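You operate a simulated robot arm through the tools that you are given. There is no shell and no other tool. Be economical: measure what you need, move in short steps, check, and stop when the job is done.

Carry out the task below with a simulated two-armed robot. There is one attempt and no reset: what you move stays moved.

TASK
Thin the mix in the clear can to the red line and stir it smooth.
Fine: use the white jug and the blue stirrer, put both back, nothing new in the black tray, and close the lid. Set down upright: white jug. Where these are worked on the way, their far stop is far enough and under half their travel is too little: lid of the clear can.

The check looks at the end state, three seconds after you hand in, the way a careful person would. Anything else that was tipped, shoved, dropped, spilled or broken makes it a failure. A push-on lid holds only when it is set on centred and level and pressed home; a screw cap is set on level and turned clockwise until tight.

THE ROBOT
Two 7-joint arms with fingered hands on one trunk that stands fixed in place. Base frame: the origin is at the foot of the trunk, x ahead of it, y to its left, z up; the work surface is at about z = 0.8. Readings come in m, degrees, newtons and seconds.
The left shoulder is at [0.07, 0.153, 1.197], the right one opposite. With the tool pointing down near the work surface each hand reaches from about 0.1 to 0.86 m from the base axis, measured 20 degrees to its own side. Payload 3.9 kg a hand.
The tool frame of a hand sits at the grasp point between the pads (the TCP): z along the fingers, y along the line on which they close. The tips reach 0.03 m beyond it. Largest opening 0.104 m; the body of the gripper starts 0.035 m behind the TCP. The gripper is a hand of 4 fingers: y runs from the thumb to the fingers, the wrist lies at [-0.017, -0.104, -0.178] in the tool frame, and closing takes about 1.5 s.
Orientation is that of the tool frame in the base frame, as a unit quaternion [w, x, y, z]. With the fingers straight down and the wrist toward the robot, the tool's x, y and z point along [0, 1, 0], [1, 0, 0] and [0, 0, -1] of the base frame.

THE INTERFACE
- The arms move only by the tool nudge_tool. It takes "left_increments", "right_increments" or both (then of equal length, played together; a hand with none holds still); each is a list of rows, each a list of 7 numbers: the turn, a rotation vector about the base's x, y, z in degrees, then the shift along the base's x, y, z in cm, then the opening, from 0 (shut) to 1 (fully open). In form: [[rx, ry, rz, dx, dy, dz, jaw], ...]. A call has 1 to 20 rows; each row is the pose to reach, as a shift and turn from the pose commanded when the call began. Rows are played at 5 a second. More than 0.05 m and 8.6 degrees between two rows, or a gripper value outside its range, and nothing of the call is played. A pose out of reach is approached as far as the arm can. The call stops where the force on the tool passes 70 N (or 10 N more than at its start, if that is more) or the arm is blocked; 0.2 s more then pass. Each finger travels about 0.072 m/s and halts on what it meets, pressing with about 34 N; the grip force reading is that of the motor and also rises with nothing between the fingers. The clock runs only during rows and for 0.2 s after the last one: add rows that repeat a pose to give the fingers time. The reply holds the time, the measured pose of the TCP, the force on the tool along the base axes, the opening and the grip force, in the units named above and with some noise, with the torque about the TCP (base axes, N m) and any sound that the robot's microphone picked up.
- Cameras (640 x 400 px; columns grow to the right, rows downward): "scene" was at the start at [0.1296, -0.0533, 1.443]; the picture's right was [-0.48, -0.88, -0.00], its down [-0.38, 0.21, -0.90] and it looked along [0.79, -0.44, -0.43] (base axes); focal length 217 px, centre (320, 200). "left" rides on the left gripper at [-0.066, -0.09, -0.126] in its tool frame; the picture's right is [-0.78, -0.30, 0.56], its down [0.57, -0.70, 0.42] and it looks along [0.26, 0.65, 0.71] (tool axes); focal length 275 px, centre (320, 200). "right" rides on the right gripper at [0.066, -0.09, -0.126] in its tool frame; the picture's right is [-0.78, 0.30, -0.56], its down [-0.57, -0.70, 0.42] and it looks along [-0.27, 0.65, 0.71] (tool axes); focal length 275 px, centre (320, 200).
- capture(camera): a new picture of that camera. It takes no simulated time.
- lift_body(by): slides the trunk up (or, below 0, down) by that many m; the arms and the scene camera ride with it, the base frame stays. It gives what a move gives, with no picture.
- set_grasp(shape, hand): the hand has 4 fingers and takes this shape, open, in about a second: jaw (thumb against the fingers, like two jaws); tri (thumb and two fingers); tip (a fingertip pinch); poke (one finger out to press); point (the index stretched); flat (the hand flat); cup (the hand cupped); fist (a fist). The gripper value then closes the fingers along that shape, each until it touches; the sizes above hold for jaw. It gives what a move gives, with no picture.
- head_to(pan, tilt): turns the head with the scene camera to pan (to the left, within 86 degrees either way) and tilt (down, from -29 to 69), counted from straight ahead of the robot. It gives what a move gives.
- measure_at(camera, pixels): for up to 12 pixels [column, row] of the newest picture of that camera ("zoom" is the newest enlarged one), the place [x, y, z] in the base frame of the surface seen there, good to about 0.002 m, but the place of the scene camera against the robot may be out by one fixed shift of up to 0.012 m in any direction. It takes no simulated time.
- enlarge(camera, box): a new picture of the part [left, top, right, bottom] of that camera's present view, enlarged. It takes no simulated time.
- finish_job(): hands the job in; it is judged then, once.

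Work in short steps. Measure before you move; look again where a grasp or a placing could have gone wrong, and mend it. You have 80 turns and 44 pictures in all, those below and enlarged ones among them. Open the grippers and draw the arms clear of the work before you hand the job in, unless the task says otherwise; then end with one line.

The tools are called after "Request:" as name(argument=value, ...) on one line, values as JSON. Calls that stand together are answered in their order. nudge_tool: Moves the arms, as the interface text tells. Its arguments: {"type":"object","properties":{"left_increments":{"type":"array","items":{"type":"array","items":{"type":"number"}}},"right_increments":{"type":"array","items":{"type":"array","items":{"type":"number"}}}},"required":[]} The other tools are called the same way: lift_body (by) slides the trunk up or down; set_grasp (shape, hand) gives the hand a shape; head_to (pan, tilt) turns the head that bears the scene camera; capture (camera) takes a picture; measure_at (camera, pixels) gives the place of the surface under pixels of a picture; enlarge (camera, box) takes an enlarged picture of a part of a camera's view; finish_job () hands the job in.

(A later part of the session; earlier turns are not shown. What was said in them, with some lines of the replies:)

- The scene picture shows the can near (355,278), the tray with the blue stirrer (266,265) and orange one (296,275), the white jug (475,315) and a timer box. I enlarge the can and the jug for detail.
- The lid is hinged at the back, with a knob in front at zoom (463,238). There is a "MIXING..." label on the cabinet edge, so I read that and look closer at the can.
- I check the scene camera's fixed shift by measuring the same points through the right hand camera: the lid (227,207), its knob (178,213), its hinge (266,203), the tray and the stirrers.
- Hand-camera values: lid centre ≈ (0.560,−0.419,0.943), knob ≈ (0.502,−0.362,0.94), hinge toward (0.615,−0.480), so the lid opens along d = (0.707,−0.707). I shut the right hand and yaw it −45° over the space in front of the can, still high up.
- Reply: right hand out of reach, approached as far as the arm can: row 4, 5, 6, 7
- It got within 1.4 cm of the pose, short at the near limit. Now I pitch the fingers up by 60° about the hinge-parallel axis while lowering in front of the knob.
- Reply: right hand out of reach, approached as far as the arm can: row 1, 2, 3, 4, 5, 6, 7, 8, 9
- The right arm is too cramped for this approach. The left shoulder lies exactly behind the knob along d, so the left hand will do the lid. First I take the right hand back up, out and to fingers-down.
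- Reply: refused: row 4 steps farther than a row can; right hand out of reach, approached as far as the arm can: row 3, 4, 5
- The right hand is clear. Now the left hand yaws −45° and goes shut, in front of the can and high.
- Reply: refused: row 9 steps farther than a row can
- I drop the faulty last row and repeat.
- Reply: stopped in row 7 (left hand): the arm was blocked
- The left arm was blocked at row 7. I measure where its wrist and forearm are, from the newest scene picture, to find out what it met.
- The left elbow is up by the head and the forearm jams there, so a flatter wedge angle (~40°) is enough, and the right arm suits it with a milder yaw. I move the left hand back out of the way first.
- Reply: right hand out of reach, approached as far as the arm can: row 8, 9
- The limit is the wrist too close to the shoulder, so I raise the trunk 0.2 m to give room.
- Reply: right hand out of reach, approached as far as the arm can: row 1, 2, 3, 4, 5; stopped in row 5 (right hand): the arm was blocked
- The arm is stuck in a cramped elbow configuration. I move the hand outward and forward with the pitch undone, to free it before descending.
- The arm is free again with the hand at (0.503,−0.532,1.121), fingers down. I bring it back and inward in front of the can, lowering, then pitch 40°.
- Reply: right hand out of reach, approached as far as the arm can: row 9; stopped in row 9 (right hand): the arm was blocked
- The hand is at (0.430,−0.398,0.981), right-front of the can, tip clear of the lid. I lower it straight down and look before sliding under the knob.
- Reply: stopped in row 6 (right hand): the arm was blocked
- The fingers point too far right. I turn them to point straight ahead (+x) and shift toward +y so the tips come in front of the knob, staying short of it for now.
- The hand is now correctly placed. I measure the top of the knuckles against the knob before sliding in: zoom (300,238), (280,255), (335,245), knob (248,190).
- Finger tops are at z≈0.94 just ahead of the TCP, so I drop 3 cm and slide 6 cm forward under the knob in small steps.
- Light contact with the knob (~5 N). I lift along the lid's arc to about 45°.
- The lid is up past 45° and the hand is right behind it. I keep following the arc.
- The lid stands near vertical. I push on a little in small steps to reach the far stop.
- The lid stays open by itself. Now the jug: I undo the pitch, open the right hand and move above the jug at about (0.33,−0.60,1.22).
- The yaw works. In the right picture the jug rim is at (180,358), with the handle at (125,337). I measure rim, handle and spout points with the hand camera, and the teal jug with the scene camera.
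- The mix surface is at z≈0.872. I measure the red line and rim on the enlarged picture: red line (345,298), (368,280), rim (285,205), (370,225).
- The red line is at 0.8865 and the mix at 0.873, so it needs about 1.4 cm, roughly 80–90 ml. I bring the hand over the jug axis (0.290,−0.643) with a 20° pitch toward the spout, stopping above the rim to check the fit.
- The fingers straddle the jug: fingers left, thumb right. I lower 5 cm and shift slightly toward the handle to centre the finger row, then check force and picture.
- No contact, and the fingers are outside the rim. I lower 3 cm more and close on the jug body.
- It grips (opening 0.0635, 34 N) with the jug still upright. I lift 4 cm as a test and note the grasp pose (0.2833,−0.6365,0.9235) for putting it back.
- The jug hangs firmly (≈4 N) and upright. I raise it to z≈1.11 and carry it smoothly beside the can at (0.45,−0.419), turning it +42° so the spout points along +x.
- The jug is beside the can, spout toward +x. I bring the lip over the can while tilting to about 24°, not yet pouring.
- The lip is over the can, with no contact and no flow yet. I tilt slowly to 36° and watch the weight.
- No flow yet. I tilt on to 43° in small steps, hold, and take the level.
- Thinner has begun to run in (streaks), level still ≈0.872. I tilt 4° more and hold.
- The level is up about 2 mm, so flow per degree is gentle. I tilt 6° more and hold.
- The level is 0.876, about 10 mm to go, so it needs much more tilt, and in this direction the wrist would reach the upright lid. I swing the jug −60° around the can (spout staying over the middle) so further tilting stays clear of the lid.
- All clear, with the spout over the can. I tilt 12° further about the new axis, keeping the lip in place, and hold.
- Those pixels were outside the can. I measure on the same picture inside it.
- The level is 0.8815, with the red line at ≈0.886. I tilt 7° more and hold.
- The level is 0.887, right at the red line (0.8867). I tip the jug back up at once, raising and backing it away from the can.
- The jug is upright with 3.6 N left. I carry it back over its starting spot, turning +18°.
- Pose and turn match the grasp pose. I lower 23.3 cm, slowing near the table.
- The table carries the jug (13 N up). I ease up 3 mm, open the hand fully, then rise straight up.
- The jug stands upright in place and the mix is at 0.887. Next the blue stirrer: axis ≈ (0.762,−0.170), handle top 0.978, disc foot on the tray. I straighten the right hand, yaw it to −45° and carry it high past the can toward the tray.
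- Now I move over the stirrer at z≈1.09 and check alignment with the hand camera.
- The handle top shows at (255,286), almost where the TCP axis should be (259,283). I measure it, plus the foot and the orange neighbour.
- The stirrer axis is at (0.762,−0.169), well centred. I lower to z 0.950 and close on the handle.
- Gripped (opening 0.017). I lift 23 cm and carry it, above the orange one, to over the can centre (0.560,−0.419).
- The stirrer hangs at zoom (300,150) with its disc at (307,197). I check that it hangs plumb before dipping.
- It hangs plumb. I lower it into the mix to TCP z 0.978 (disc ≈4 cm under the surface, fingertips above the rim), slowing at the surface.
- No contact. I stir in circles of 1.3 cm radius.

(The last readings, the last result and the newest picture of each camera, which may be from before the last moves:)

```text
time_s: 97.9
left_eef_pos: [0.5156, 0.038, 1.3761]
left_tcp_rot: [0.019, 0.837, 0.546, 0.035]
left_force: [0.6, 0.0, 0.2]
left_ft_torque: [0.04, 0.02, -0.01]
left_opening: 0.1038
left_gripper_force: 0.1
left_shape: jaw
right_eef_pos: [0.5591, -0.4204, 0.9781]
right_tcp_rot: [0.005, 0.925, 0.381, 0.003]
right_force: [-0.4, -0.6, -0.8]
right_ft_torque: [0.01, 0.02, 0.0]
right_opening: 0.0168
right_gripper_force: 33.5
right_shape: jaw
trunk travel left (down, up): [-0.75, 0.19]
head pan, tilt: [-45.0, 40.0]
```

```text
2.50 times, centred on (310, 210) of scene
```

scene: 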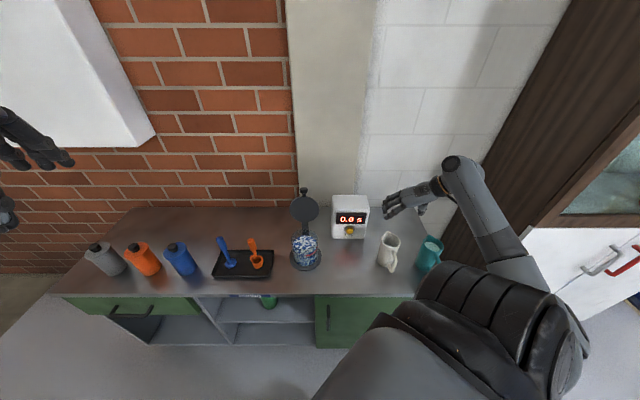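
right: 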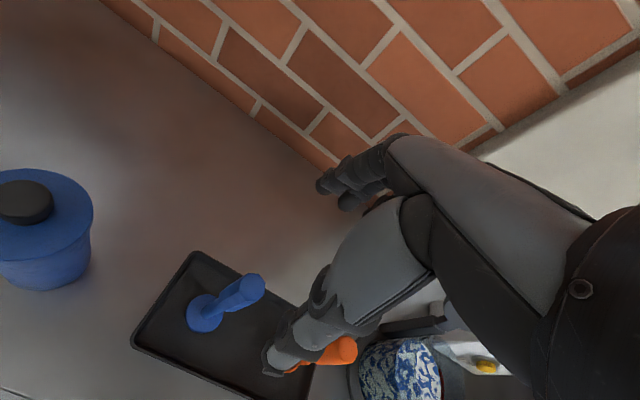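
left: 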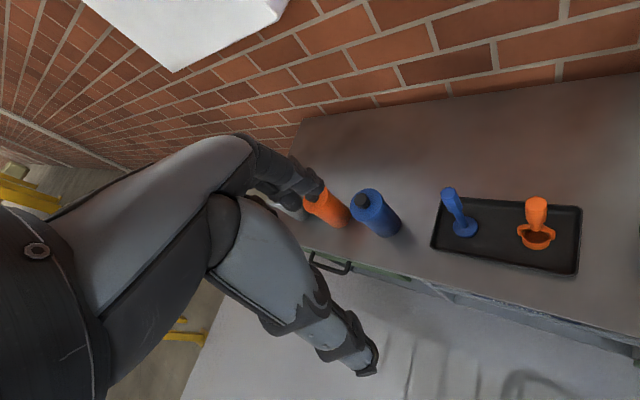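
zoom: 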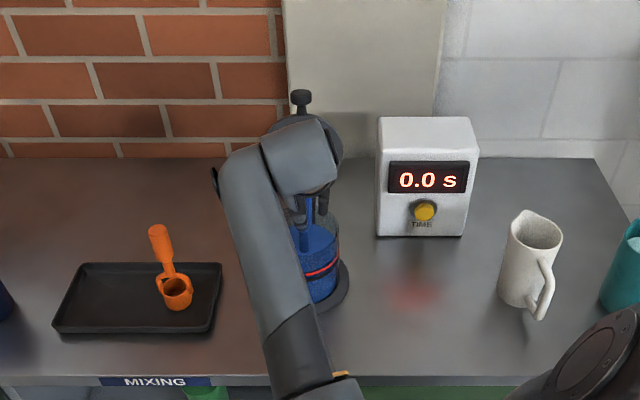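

The mix now looks evenly blue. One more round for good measure at a lower and higher depth, then I raise the disc clear of the surface but still inside the can to drip.

Request:
nudge_tool(right_increments=[[0, 0, 0, 0.7, 0, -0.3, 0], [0, 0, 0, 1.3, 0, -0.5, 0], [0, 0, 0, 0, 1.3, -0.5, 0], [0, 0, 0, -1.3, 0, -0.5, 0], [0, 0, 0, 0, -1.3, -0.5, 0], [0, 0, 0, 1.3, 0, -0.5, 0], [0, 0, 0, 0, 1.3, 0, 0], [0, 0, 0, -1.3, 0, 0.5, 0], [0, 0, 0, 0, -1.3, 0.8, 0], [0, 0, 0, 1.3, 0, 1, 0], [0, 0, 0, 0, 1.3, 1, 0], [0, 0, 0, -1.3, 0, 1, 0], [0, 0, 0, 0, -1.3, 1, 0], [0, 0, 0, 1.3, 0, 0.5, 0], [0, 0, 0, 0, 1.3, 0, 0], [0, 0, 0, -1.3, 0, 0, 0], [0, 0, 0, 0, -1.3, 0, 0], [0, 0, 0, 1.3, 0, 0, 0], [0, 0, 0, 0.6, 0, 0, 0], [0, 0, 0, 0, 0, 0, 0]])

Request:
nudge_tool(right_increments=[[0, 0, 0, 0, 0, 1, 0], [0, 0, 0, 0, 0, 2, 0], [0, 0, 0, 0, 0, 3, 0], [0, 0, 0, 0, 0, 4, 0], [0, 0, 0, 0, 0, 5, 0], [0, 0, 0, 0, 0, 6, 0], [0, 0, 0, 0, 0, 6.8, 0], [0, 0, 0, 0, 0, 6.8, 0], [0, 0, 0, 0, 0, 6.8, 0], [0, 0, 0, 0, 0, 6.8, 0], [0, 0, 0, 0, 0, 6.8, 0], [0, 0, 0, 0, 0, 6.8, 0], [0, 0, 0, 0, 0, 6.8, 0], [0, 0, 0, 0, 0, 6.8, 0], [0, 0, 0, 0, 0, 6.8, 0], [0, 0, 0, 0, 0, 6.8, 0], [0, 0, 0, 0, 0, 6.8, 0], [0, 0, 0, 0, 0, 6.8, 0], [0, 0, 0, 0, 0, 6.8, 0], [0, 0, 0, 0, 0, 6.8, 0]])

Request:
nudge_tool(right_increments=[[0, 0, 0, 0, 0, 0.5, 0], [0, 0, 0, 0, 0, 0, 0], [0, 0, 0, 0, 0, 0.5, 0], [0, 0, 0, 0, 0, 0, 0], [0, 0, 0, 0, 0, 0.5, 0], [0, 0, 0, 0, 0, 0, 0], [0, 0, 0, 0, 0, 0, 0], [0, 0, 0, 0, 0, 0, 0], [0, 0, 0, 0, 0, 0, 0], [0, 0, 0, 0, 0, 0, 0], [0, 0, 0, 0, 0, 0, 0], [0, 0, 0, 0, 0, 0, 0], [0, 0, 0, 0, 0, 0, 0], [0, 0, 0, 0, 0, 0, 0], [0, 0, 0, 0, 0, 0, 0], [0, 0, 0, 0, 0, 0, 0], [0, 0, 0, 0, 0, 0, 0], [0, 0, 0, 0, 0, 0, 0], [0, 0, 0, 0, 0, 0, 0], [0, 0, 0, 0, 0, 0, 0]])

Request:
enlarge(camera="scene", box=[270, 180, 350, 280])

```text
time_s: 102.1
left_eef_pos: [0.5154, 0.0374, 1.3761]
left_tcp_rot: [0.018, 0.837, 0.546, 0.036]
left_force: [-0.6, 0.6, 0.3]
left_ft_torque: [-0.02, 0.0, 0.01]
left_opening: 0.1038
left_gripper_force: 0.2
left_shape: jaw
right_eef_pos: [0.5588, -0.4188, 0.9757]
right_tcp_rot: [0.006, 0.925, 0.38, 0.003]
right_force: [0.2, 1.1, -1.8]
right_ft_torque: [0.01, -0.01, -0.01]
right_opening: 0.017
right_gripper_force: 33.7
right_shape: jaw
trunk travel left (down, up): [-0.75, 0.19]
head pan, tilt: [-45.0, 40.0]
```

```text
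time_s: 106.3
left_eef_pos: [0.5148, 0.0384, 1.3768]
left_tcp_rot: [0.019, 0.836, 0.547, 0.034]
left_force: [0.0, 1.1, 0.8]
left_ft_torque: [0.02, 0.01, 0.0]
left_opening: 0.1035
left_gripper_force: 0.1
left_shape: jaw
right_eef_pos: [0.5603, -0.42, 1.0446]
right_tcp_rot: [0.007, 0.925, 0.381, 0.002]
right_force: [0.6, 0.6, -1.0]
right_ft_torque: [0.0, -0.05, 0.0]
right_opening: 0.0169
right_gripper_force: 33.8
right_shape: jaw
trunk travel left (down, up): [-0.75, 0.19]
head pan, tilt: [-45.0, 40.0]
```

```text
time_s: 110.5
left_eef_pos: [0.5157, 0.0385, 1.3769]
left_tcp_rot: [0.019, 0.836, 0.547, 0.034]
left_force: [-0.2, -1.0, -0.2]
left_ft_torque: [0.0, 0.01, 0.02]
left_opening: 0.1037
left_gripper_force: 0.1
left_shape: jaw
right_eef_pos: [0.5593, -0.4187, 1.0451]
right_tcp_rot: [0.006, 0.925, 0.38, 0.003]
right_force: [0.3, 0.3, -1.1]
right_ft_torque: [-0.01, 0.0, 0.0]
right_opening: 0.0166
right_gripper_force: 33.5
right_shape: jaw
trunk travel left (down, up): [-0.75, 0.19]
head pan, tilt: [-45.0, 40.0]
```

```text
4.00 times, centred on (310, 230) of scene
```

zoom: 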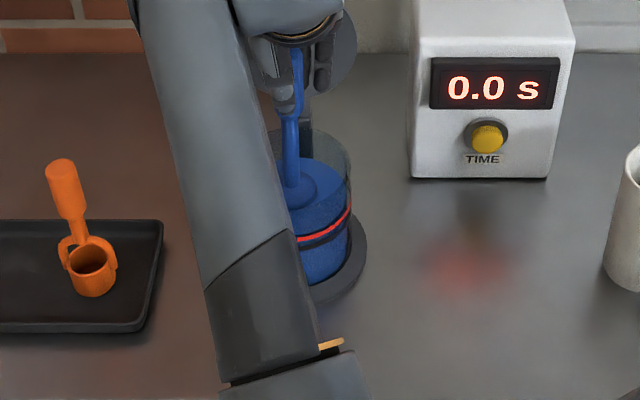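

The mix is even and at the red line. I let the disc drip a while longer, then lift out and carry it back high over the tray.

Request:
nudge_tool(right_increments=[[0, 0, 0, 0, 0, 0, 0], [0, 0, 0, 0, 0, 0, 0], [0, 0, 0, 0, 0, 0, 0], [0, 0, 0, 0, 0, 0, 0], [0, 0, 0, 0, 0, 0, 0], [0, 0, 0, 0, 0, 0, 0], [0, 0, 0, 0, 0, 0, 0], [0, 0, 0, 0, 0, 0, 0], [0, 0, 0, 0, 0, 0, 0], [0, 0, 0, 0, 0, 0, 0], [0, 0, 0, 0, 0, 0, 0], [0, 0, 0, 0, 0, 0, 0], [0, 0, 0, 0, 0, 0, 0], [0, 0, 0, 0, 0, 0, 0], [0, 0, 0, 0, 0, 2, 0], [0, 0, 0, 0, 0, 5, 0], [0, 0, 0, 0, 0, 8, 0], [0, 0, 0, 0, 0, 11, 0], [0, 0, 0, 0, 0, 14, 0], [0, 0, 0, 0, 0, 14, 0]])

Request:
nudge_tool(right_increments=[[0, 0, 0, 0.6, 0.8, 0, 0], [0, 0, 0, 2.2, 2.8, 0, 0], [0, 0, 0, 4.5, 5.6, 0, 0], [0, 0, 0, 6.7, 8.4, 0, 0], [0, 0, 0, 9, 11.2, 0, 0], [0, 0, 0, 11.2, 13.9, 0, 0], [0, 0, 0, 13.5, 16.7, 0, 0], [0, 0, 0, 15.7, 19.5, 0, 0], [0, 0, 0, 17.9, 22.3, 0, 0], [0, 0, 0, 19.6, 24.3, 0, 0], [0, 0, 0, 20.2, 25.1, 0, 0], [0, 0, 0, 20.2, 25.1, 0, 0], [0, 0, 0, 20.2, 25.1, 0, 0]])

```text
time_s: 114.7
left_eef_pos: [0.515, 0.0391, 1.3757]
left_tcp_rot: [0.018, 0.836, 0.546, 0.037]
left_force: [0.3, -0.7, 1.0]
left_ft_torque: [-0.01, 0.03, -0.01]
left_opening: 0.1039
left_gripper_force: 0.1
left_shape: jaw
right_eef_pos: [0.5608, -0.4189, 1.1853]
right_tcp_rot: [0.006, 0.925, 0.38, 0.003]
right_force: [0.7, 0.8, -2.6]
right_ft_torque: [0.0, -0.01, 0.0]
right_opening: 0.017
right_gripper_force: 33.9
right_shape: jaw
trunk travel left (down, up): [-0.75, 0.19]
head pan, tilt: [-45.0, 40.0]
```

```text
time_s: 117.5
left_eef_pos: [0.5154, 0.0391, 1.3757]
left_tcp_rot: [0.018, 0.836, 0.547, 0.036]
left_force: [0.0, -0.3, 0.5]
left_ft_torque: [0.0, -0.03, -0.01]
left_opening: 0.1036
left_gripper_force: 0.0
left_shape: jaw
right_eef_pos: [0.7611, -0.1695, 1.185]
right_tcp_rot: [0.006, 0.925, 0.381, 0.004]
right_force: [0.1, 0.2, -1.1]
right_ft_torque: [0.02, 0.01, -0.03]
right_opening: 0.0166
right_gripper_force: 33.8
right_shape: jaw
trunk travel left (down, up): [-0.75, 0.19]
head pan, tilt: [-45.0, 40.0]
```

I lower the stirrer onto its spot in the tray, slowly at the end.

Request:
nudge_tool(right_increments=[[0, 0, 0, 0.1, 0.1, -4, 0], [0, 0, 0, 0.1, 0.1, -8, 0], [0, 0, 0, 0.1, 0.1, -12, 0], [0, 0, 0, 0.1, 0.1, -16, 0], [0, 0, 0, 0.1, 0.1, -19, 0], [0, 0, 0, 0.1, 0.1, -21, 0], [0, 0, 0, 0.1, 0.1, -22.2, 0], [0, 0, 0, 0.1, 0.1, -22.8, 0], [0, 0, 0, 0.1, 0.1, -23.1, 0], [0, 0, 0, 0.1, 0.1, -23.2, 0], [0, 0, 0, 0.1, 0.1, -23.2, 0]])

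```text
time_s: 119.9
left_eef_pos: [0.5146, 0.0382, 1.3762]
left_tcp_rot: [0.019, 0.836, 0.546, 0.036]
left_force: [-0.3, -0.2, 0.4]
left_ft_torque: [-0.01, 0.0, 0.02]
left_opening: 0.1038
left_gripper_force: 0.0
left_shape: jaw
right_eef_pos: [0.7603, -0.1685, 0.9557]
right_tcp_rot: [0.007, 0.925, 0.381, 0.004]
right_force: [0.3, 0.4, -1.1]
right_ft_torque: [0.03, -0.03, 0.03]
right_opening: 0.0171
right_gripper_force: 33.6
right_shape: jaw
trunk travel left (down, up): [-0.75, 0.19]
head pan, tilt: [-45.0, 40.0]
```

There is no contact yet (still −1.1 N), so I lower in 2 mm steps.

Request:
nudge_tool(right_increments=[[0, 0, 0, 0, 0, -0.2, 0], [0, 0, 0, 0, 0, -0.3, 0], [0, 0, 0, 0, 0, -0.3, 0]])

```text
time_s: 120.7
left_eef_pos: [0.5121, 0.0405, 1.3776]
left_tcp_rot: [0.021, 0.836, 0.547, 0.037]
left_force: [-0.2, -1.0, -0.1]
left_ft_torque: [0.0, -0.01, -0.03]
left_opening: 0.1036
left_gripper_force: 0.1
left_shape: jaw
right_eef_pos: [0.7623, -0.1673, 0.9537]
right_tcp_rot: [0.008, 0.925, 0.381, 0.005]
right_force: [0.4, 1.7, 9.1]
right_ft_torque: [0.0, -0.01, -0.01]
right_opening: 0.0171
right_gripper_force: 34.4
right_shape: jaw
trunk travel left (down, up): [-0.75, 0.19]
head pan, tilt: [-45.0, 40.0]
```

It stands on the tray (9 N up). I ease up 1 mm, open and rise straight up.

Request:
nudge_tool(right_increments=[[0, 0, 0, 0, 0, 0.1, 0], [0, 0, 0, 0, 0, 0.1, 0.3], [0, 0, 0, 0, 0, 0.1, 0.6], [0, 0, 0, 0, 0, 0.1, 0.9], [0, 0, 0, 0, 0, 0.1, 1], [0, 0, 0, 0, 0, 0.1, 1], [0, 0, 0, 0, 0, 0.1, 1], [0, 0, 0, 0, 0, 0.1, 1], [0, 0, 0, 0, 0, 1.5, 1], [0, 0, 0, 0, 0, 4, 1], [0, 0, 0, 0, 0, 8, 1], [0, 0, 0, 0, 0, 12, 1], [0, 0, 0, 0, 0, 16, 1], [0, 0, 0, 0, 0, 20, 1], [0, 0, 0, 0, 0, 24, 1], [0, 0, 0, 0, 0, 24, 1]])

```text
time_s: 124.1
left_eef_pos: [0.5148, 0.0391, 1.3768]
left_tcp_rot: [0.019, 0.836, 0.547, 0.036]
left_force: [-0.1, 0.6, 0.0]
left_ft_torque: [0.03, 0.02, 0.02]
left_opening: 0.1038
left_gripper_force: 0.0
left_shape: jaw
right_eef_pos: [0.7631, -0.1701, 1.1907]
right_tcp_rot: [0.006, 0.925, 0.381, 0.003]
right_force: [-0.1, 0.0, 0.0]
right_ft_torque: [-0.01, 0.0, 0.0]
right_opening: 0.1041
right_gripper_force: 0.2
right_shape: jaw
trunk travel left (down, up): [-0.75, 0.19]
head pan, tilt: [-45.0, 40.0]
```

Before closing the lid I measure the room behind it (pillar and back edge) from the last full scene picture.

Request:
measure_at(camera="scene", pixels=[[330, 202], [330, 190], [330, 165], [345, 180], [303, 192], [303, 210], [290, 200], [318, 200], [360, 190], [303, 205], [295, 214], [314, 212]])

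```text
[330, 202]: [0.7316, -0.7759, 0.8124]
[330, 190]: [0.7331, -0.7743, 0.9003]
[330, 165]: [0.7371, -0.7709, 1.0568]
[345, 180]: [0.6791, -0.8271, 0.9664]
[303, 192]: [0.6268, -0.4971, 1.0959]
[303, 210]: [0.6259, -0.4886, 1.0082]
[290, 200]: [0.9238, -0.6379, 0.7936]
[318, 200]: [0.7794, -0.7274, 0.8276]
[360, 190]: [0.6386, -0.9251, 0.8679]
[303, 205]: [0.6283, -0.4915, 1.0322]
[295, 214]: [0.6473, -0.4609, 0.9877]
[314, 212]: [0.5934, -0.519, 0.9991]
```

There is 25 cm of room behind the lid (knob at about (0.633,−0.50,1.10)). I close the hand and go up and over to behind the knob, high first.

Request:
nudge_tool(right_increments=[[0, 0, 0, 0, 0, 3, 0.8], [0, 0, 0, 0, -2, 6, 0.5], [0, 0, 0, -0.8, -6, 6, 0.2], [0, 0, 0, -1.6, -10, 6, 0], [0, 0, 0, -2.4, -14, 6, 0], [0, 0, 0, -3.2, -18, 6, 0], [0, 0, 0, -4, -22, 6, 0], [0, 0, 0, -4.8, -26, 6, 0], [0, 0, 0, -5.6, -30, 6, 0], [0, 0, 0, -6.6, -34, 6, 0], [0, 0, 0, -7.4, -37.5, 6, 0], [0, 0, 0, -7.4, -37.5, 6, 0]])

Request:
nudge_tool(right_increments=[[0, 0, 0, 0, 0, -4, 0], [0, 0, 0, 0, 0, -8, 0], [0, 0, 0, 0, 0, -12, 0], [0, 0, 0, 0, 0, -15, 0], [0, 0, 0, 0, 0, -15, 0]])

Request:
enlarge(camera="scene", box=[190, 100, 390, 300])

```text
time_s: 126.7
left_eef_pos: [0.5144, 0.0391, 1.3757]
left_tcp_rot: [0.02, 0.836, 0.547, 0.036]
left_force: [-0.1, 0.1, 0.0]
left_ft_torque: [-0.04, 0.0, 0.03]
left_opening: 0.1035
left_gripper_force: 0.1
left_shape: jaw
right_eef_pos: [0.6897, -0.5439, 1.2505]
right_tcp_rot: [0.006, 0.925, 0.381, 0.004]
right_force: [-0.8, -0.5, -0.1]
right_ft_torque: [-0.01, 0.01, -0.01]
right_opening: 0.0
right_gripper_force: 34.4
right_shape: jaw
trunk travel left (down, up): [-0.75, 0.19]
head pan, tilt: [-45.0, 40.0]
```

```text
time_s: 127.9
left_eef_pos: [0.5148, 0.0393, 1.3764]
left_tcp_rot: [0.019, 0.836, 0.547, 0.035]
left_force: [0.8, -0.3, 0.4]
left_ft_torque: [-0.01, -0.01, 0.0]
left_opening: 0.1038
left_gripper_force: 0.1
left_shape: jaw
right_eef_pos: [0.6895, -0.5452, 1.1005]
right_tcp_rot: [0.005, 0.925, 0.38, 0.003]
right_force: [-0.5, 0.6, 0.7]
right_ft_torque: [-0.01, -0.02, 0.01]
right_opening: 0.0
right_gripper_force: 33.9
right_shape: jaw
trunk travel left (down, up): [-0.75, 0.19]
head pan, tilt: [-45.0, 40.0]
```

```text
2.00 times, centred on (290, 200) of scene
```

zoom: 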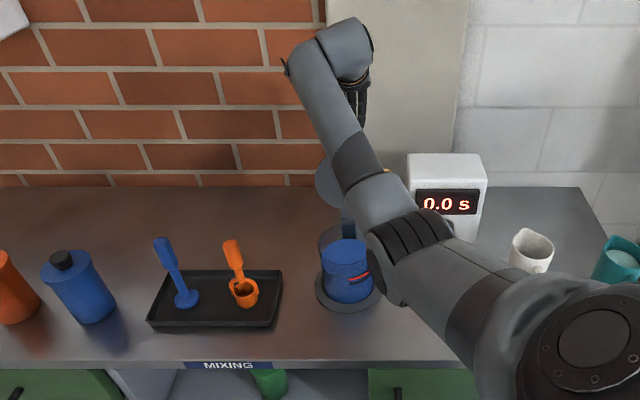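

The stirrer stands in its tray place, and the hand is behind the lid. I push toward the robot along −d to bring the lid past vertical.

Request:
nudge_tool(right_increments=[[0, 0, 0, -1.2, 1.2, 0, 0], [0, 0, 0, -2.4, 2.4, 0, 0], [0, 0, 0, -3.6, 3.6, 0, 0], [0, 0, 0, -4.8, 4.8, 0, 0], [0, 0, 0, -6, 6, 0, 0], [0, 0, 0, -7.2, 7.2, 0, 0], [0, 0, 0, -8.5, 8.5, 0, 0], [0, 0, 0, -8.5, 8.5, 0, 0]])

```text
time_s: 129.7
left_eef_pos: [0.5145, 0.0389, 1.3757]
left_tcp_rot: [0.019, 0.836, 0.547, 0.036]
left_force: [-0.1, 0.3, -0.4]
left_ft_torque: [0.04, -0.03, -0.01]
left_opening: 0.1039
left_gripper_force: 0.0
left_shape: jaw
right_eef_pos: [0.6033, -0.4582, 1.102]
right_tcp_rot: [0.006, 0.925, 0.38, 0.003]
right_force: [0.8, 0.4, 0.1]
right_ft_torque: [0.01, 0.0, 0.02]
right_opening: 0.0
right_gripper_force: 34.0
right_shape: jaw
trunk travel left (down, up): [-0.75, 0.19]
head pan, tilt: [-45.0, 40.0]
```

No load felt, so the lid swings freely. I follow it over along its arc, ending with the fingertips just above the closed-lid height.

Request:
nudge_tool(right_increments=[[0, 0, 0, -1.4, 1.4, 0, 0], [0, 0, 0, -2.8, 2.8, 0, 0], [0, 0, 0, -4, 4, -0.8, 0], [0, 0, 0, -5.3, 5.3, -1.7, 0], [0, 0, 0, -6.2, 6.2, -3, 0], [0, 0, 0, -7.1, 7.1, -4.2, 0], [0, 0, 0, -7.5, 7.5, -5.5, 0], [0, 0, 0, -7.8, 7.8, -6.7, 0], [0, 0, 0, -7.6, 7.6, -8.2, 0], [0, 0, 0, -7.4, 7.4, -9.7, 0], [0, 0, 0, -7.2, 7.2, -10.7, 0], [0, 0, 0, -7.1, 7.1, -11.7, 0], [0, 0, 0, -7.1, 7.1, -11.7, 0]])

Request:
enlarge(camera="scene", box=[250, 130, 390, 290])

```text
time_s: 132.5
left_eef_pos: [0.5143, 0.0396, 1.3775]
left_tcp_rot: [0.019, 0.836, 0.547, 0.035]
left_force: [0.2, -0.3, 0.6]
left_ft_torque: [0.0, 0.02, 0.04]
left_opening: 0.1037
left_gripper_force: 0.1
left_shape: jaw
right_eef_pos: [0.5324, -0.3863, 0.9826]
right_tcp_rot: [0.006, 0.925, 0.38, 0.004]
right_force: [0.0, 0.3, 0.7]
right_ft_torque: [-0.02, 0.01, 0.01]
right_opening: 0.0
right_gripper_force: 33.7
right_shape: jaw
trunk travel left (down, up): [-0.75, 0.19]
head pan, tilt: [-45.0, 40.0]
```

```text
2.50 times, centred on (320, 210) of scene
```

zoom: 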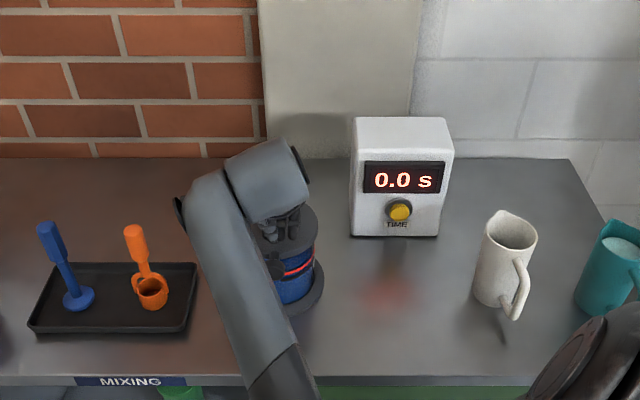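

The lid lies closed with its knob in front. I press gently down on it to seat it.

Request:
nudge_tool(right_increments=[[0, 0, 0, 0, 0, -0.5, 0], [0, 0, 0, 0, 0, -0.9, 0], [0, 0, 0, 0, 0, -1.2, 0], [0, 0, 0, 0, 0, -1.2, 0]])

```text
time_s: 133.5
left_eef_pos: [0.5133, 0.0392, 1.3765]
left_tcp_rot: [0.019, 0.836, 0.547, 0.035]
left_force: [0.5, 0.6, 0.1]
left_ft_torque: [0.03, 0.0, 0.02]
left_opening: 0.1034
left_gripper_force: 0.0
left_shape: jaw
right_eef_pos: [0.5321, -0.3869, 0.9723]
right_tcp_rot: [0.005, 0.925, 0.38, 0.003]
right_force: [0.0, 0.9, 1.1]
right_ft_torque: [0.01, 0.02, 0.02]
right_opening: 0.0001
right_gripper_force: 34.3
right_shape: jaw
trunk travel left (down, up): [-0.75, 0.19]
head pan, tilt: [-45.0, 40.0]
```

No clear contact yet. I go 2–5 mm lower.

Request:
nudge_tool(right_increments=[[0, 0, 0, 0, 0, -0.2, 0], [0, 0, 0, 0, 0, -0.4, 0], [0, 0, 0, 0, 0, -0.5, 0]])

```text
time_s: 134.3
left_eef_pos: [0.5133, 0.0394, 1.3773]
left_tcp_rot: [0.02, 0.837, 0.546, 0.036]
left_force: [0.4, -1.0, 0.1]
left_ft_torque: [-0.04, 0.01, 0.02]
left_opening: 0.1036
left_gripper_force: 0.1
left_shape: jaw
right_eef_pos: [0.5315, -0.3872, 0.9705]
right_tcp_rot: [0.01, 0.925, 0.38, 0.006]
right_force: [3.8, -4.6, 18.0]
right_ft_torque: [-0.25, -0.12, 0.07]
right_opening: 0.0
right_gripper_force: 34.7
right_shape: jaw
trunk travel left (down, up): [-0.75, 0.19]
head pan, tilt: [-45.0, 40.0]
```

The lid is firm at 18 N, so it's seated. I withdraw straight up, open the hand, and draw clear.

Request:
nudge_tool(right_increments=[[0, 0, 0, 0, 0, 2, 0], [0, 0, 0, 0, 0, 5, 0], [0, 0, 0, 0, 0, 9, 0], [0, 0, 0, 0, 0, 13, 0.2], [0, 0, 0, 0, 0, 17, 0.4], [0, 0, 0, 0, 0, 21, 0.7], [0, 0, 0, 0, 0, 25, 1], [0, 0, 0, -3, -3, 27, 1], [0, 0, 0, -6, -6, 28, 1], [0, 0, 0, -9, -9, 28, 1], [0, 0, 0, -11, -13, 28, 1], [0, 0, 0, -12, -17, 28, 1], [0, 0, 0, -12, -17, 28, 1]])

Request:
capture(camera="scene")

```text
time_s: 137.1
left_eef_pos: [0.5141, 0.0398, 1.3761]
left_tcp_rot: [0.019, 0.836, 0.547, 0.036]
left_force: [0.5, 0.2, -0.5]
left_ft_torque: [-0.02, 0.0, 0.0]
left_opening: 0.1039
left_gripper_force: 0.0
left_shape: jaw
right_eef_pos: [0.4119, -0.5533, 1.248]
right_tcp_rot: [0.008, 0.925, 0.38, 0.003]
right_force: [1.1, 0.2, 0.7]
right_ft_torque: [0.01, 0.03, 0.03]
right_opening: 0.1036
right_gripper_force: 0.1
right_shape: jaw
trunk travel left (down, up): [-0.75, 0.19]
head pan, tilt: [-45.0, 40.0]
```

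```text
0 pictures are left
```

scene: 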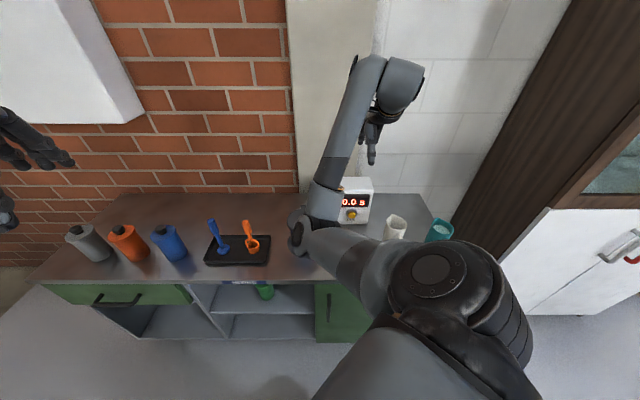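

The right forearm hides the can. I check with a measurement that the elbow is well above it before handing in.

Request:
measure_at(camera="scene", pixels=[[300, 240], [320, 205], [298, 215], [310, 250], [221, 225], [395, 222]])

```text
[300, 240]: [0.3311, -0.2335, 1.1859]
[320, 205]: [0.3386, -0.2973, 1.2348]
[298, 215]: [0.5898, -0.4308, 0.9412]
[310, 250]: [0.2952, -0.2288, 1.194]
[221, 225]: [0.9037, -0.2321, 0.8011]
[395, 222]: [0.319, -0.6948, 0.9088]
```

The lid is level (z 0.941 at (298,215)) and the arm is at z≈1.19, well clear. The stirrer and jug are back upright in their places and both hands are open, so I hand in.

Request:
finish_job()

```text
The job is handed in.
```

I thinned the mix to the red line with the white jug and stirred it to an even blue with the blue stirrer. The jug and stirrer are back upright in their places, and I pressed the can lid closed. I saw nothing new in the black tray.
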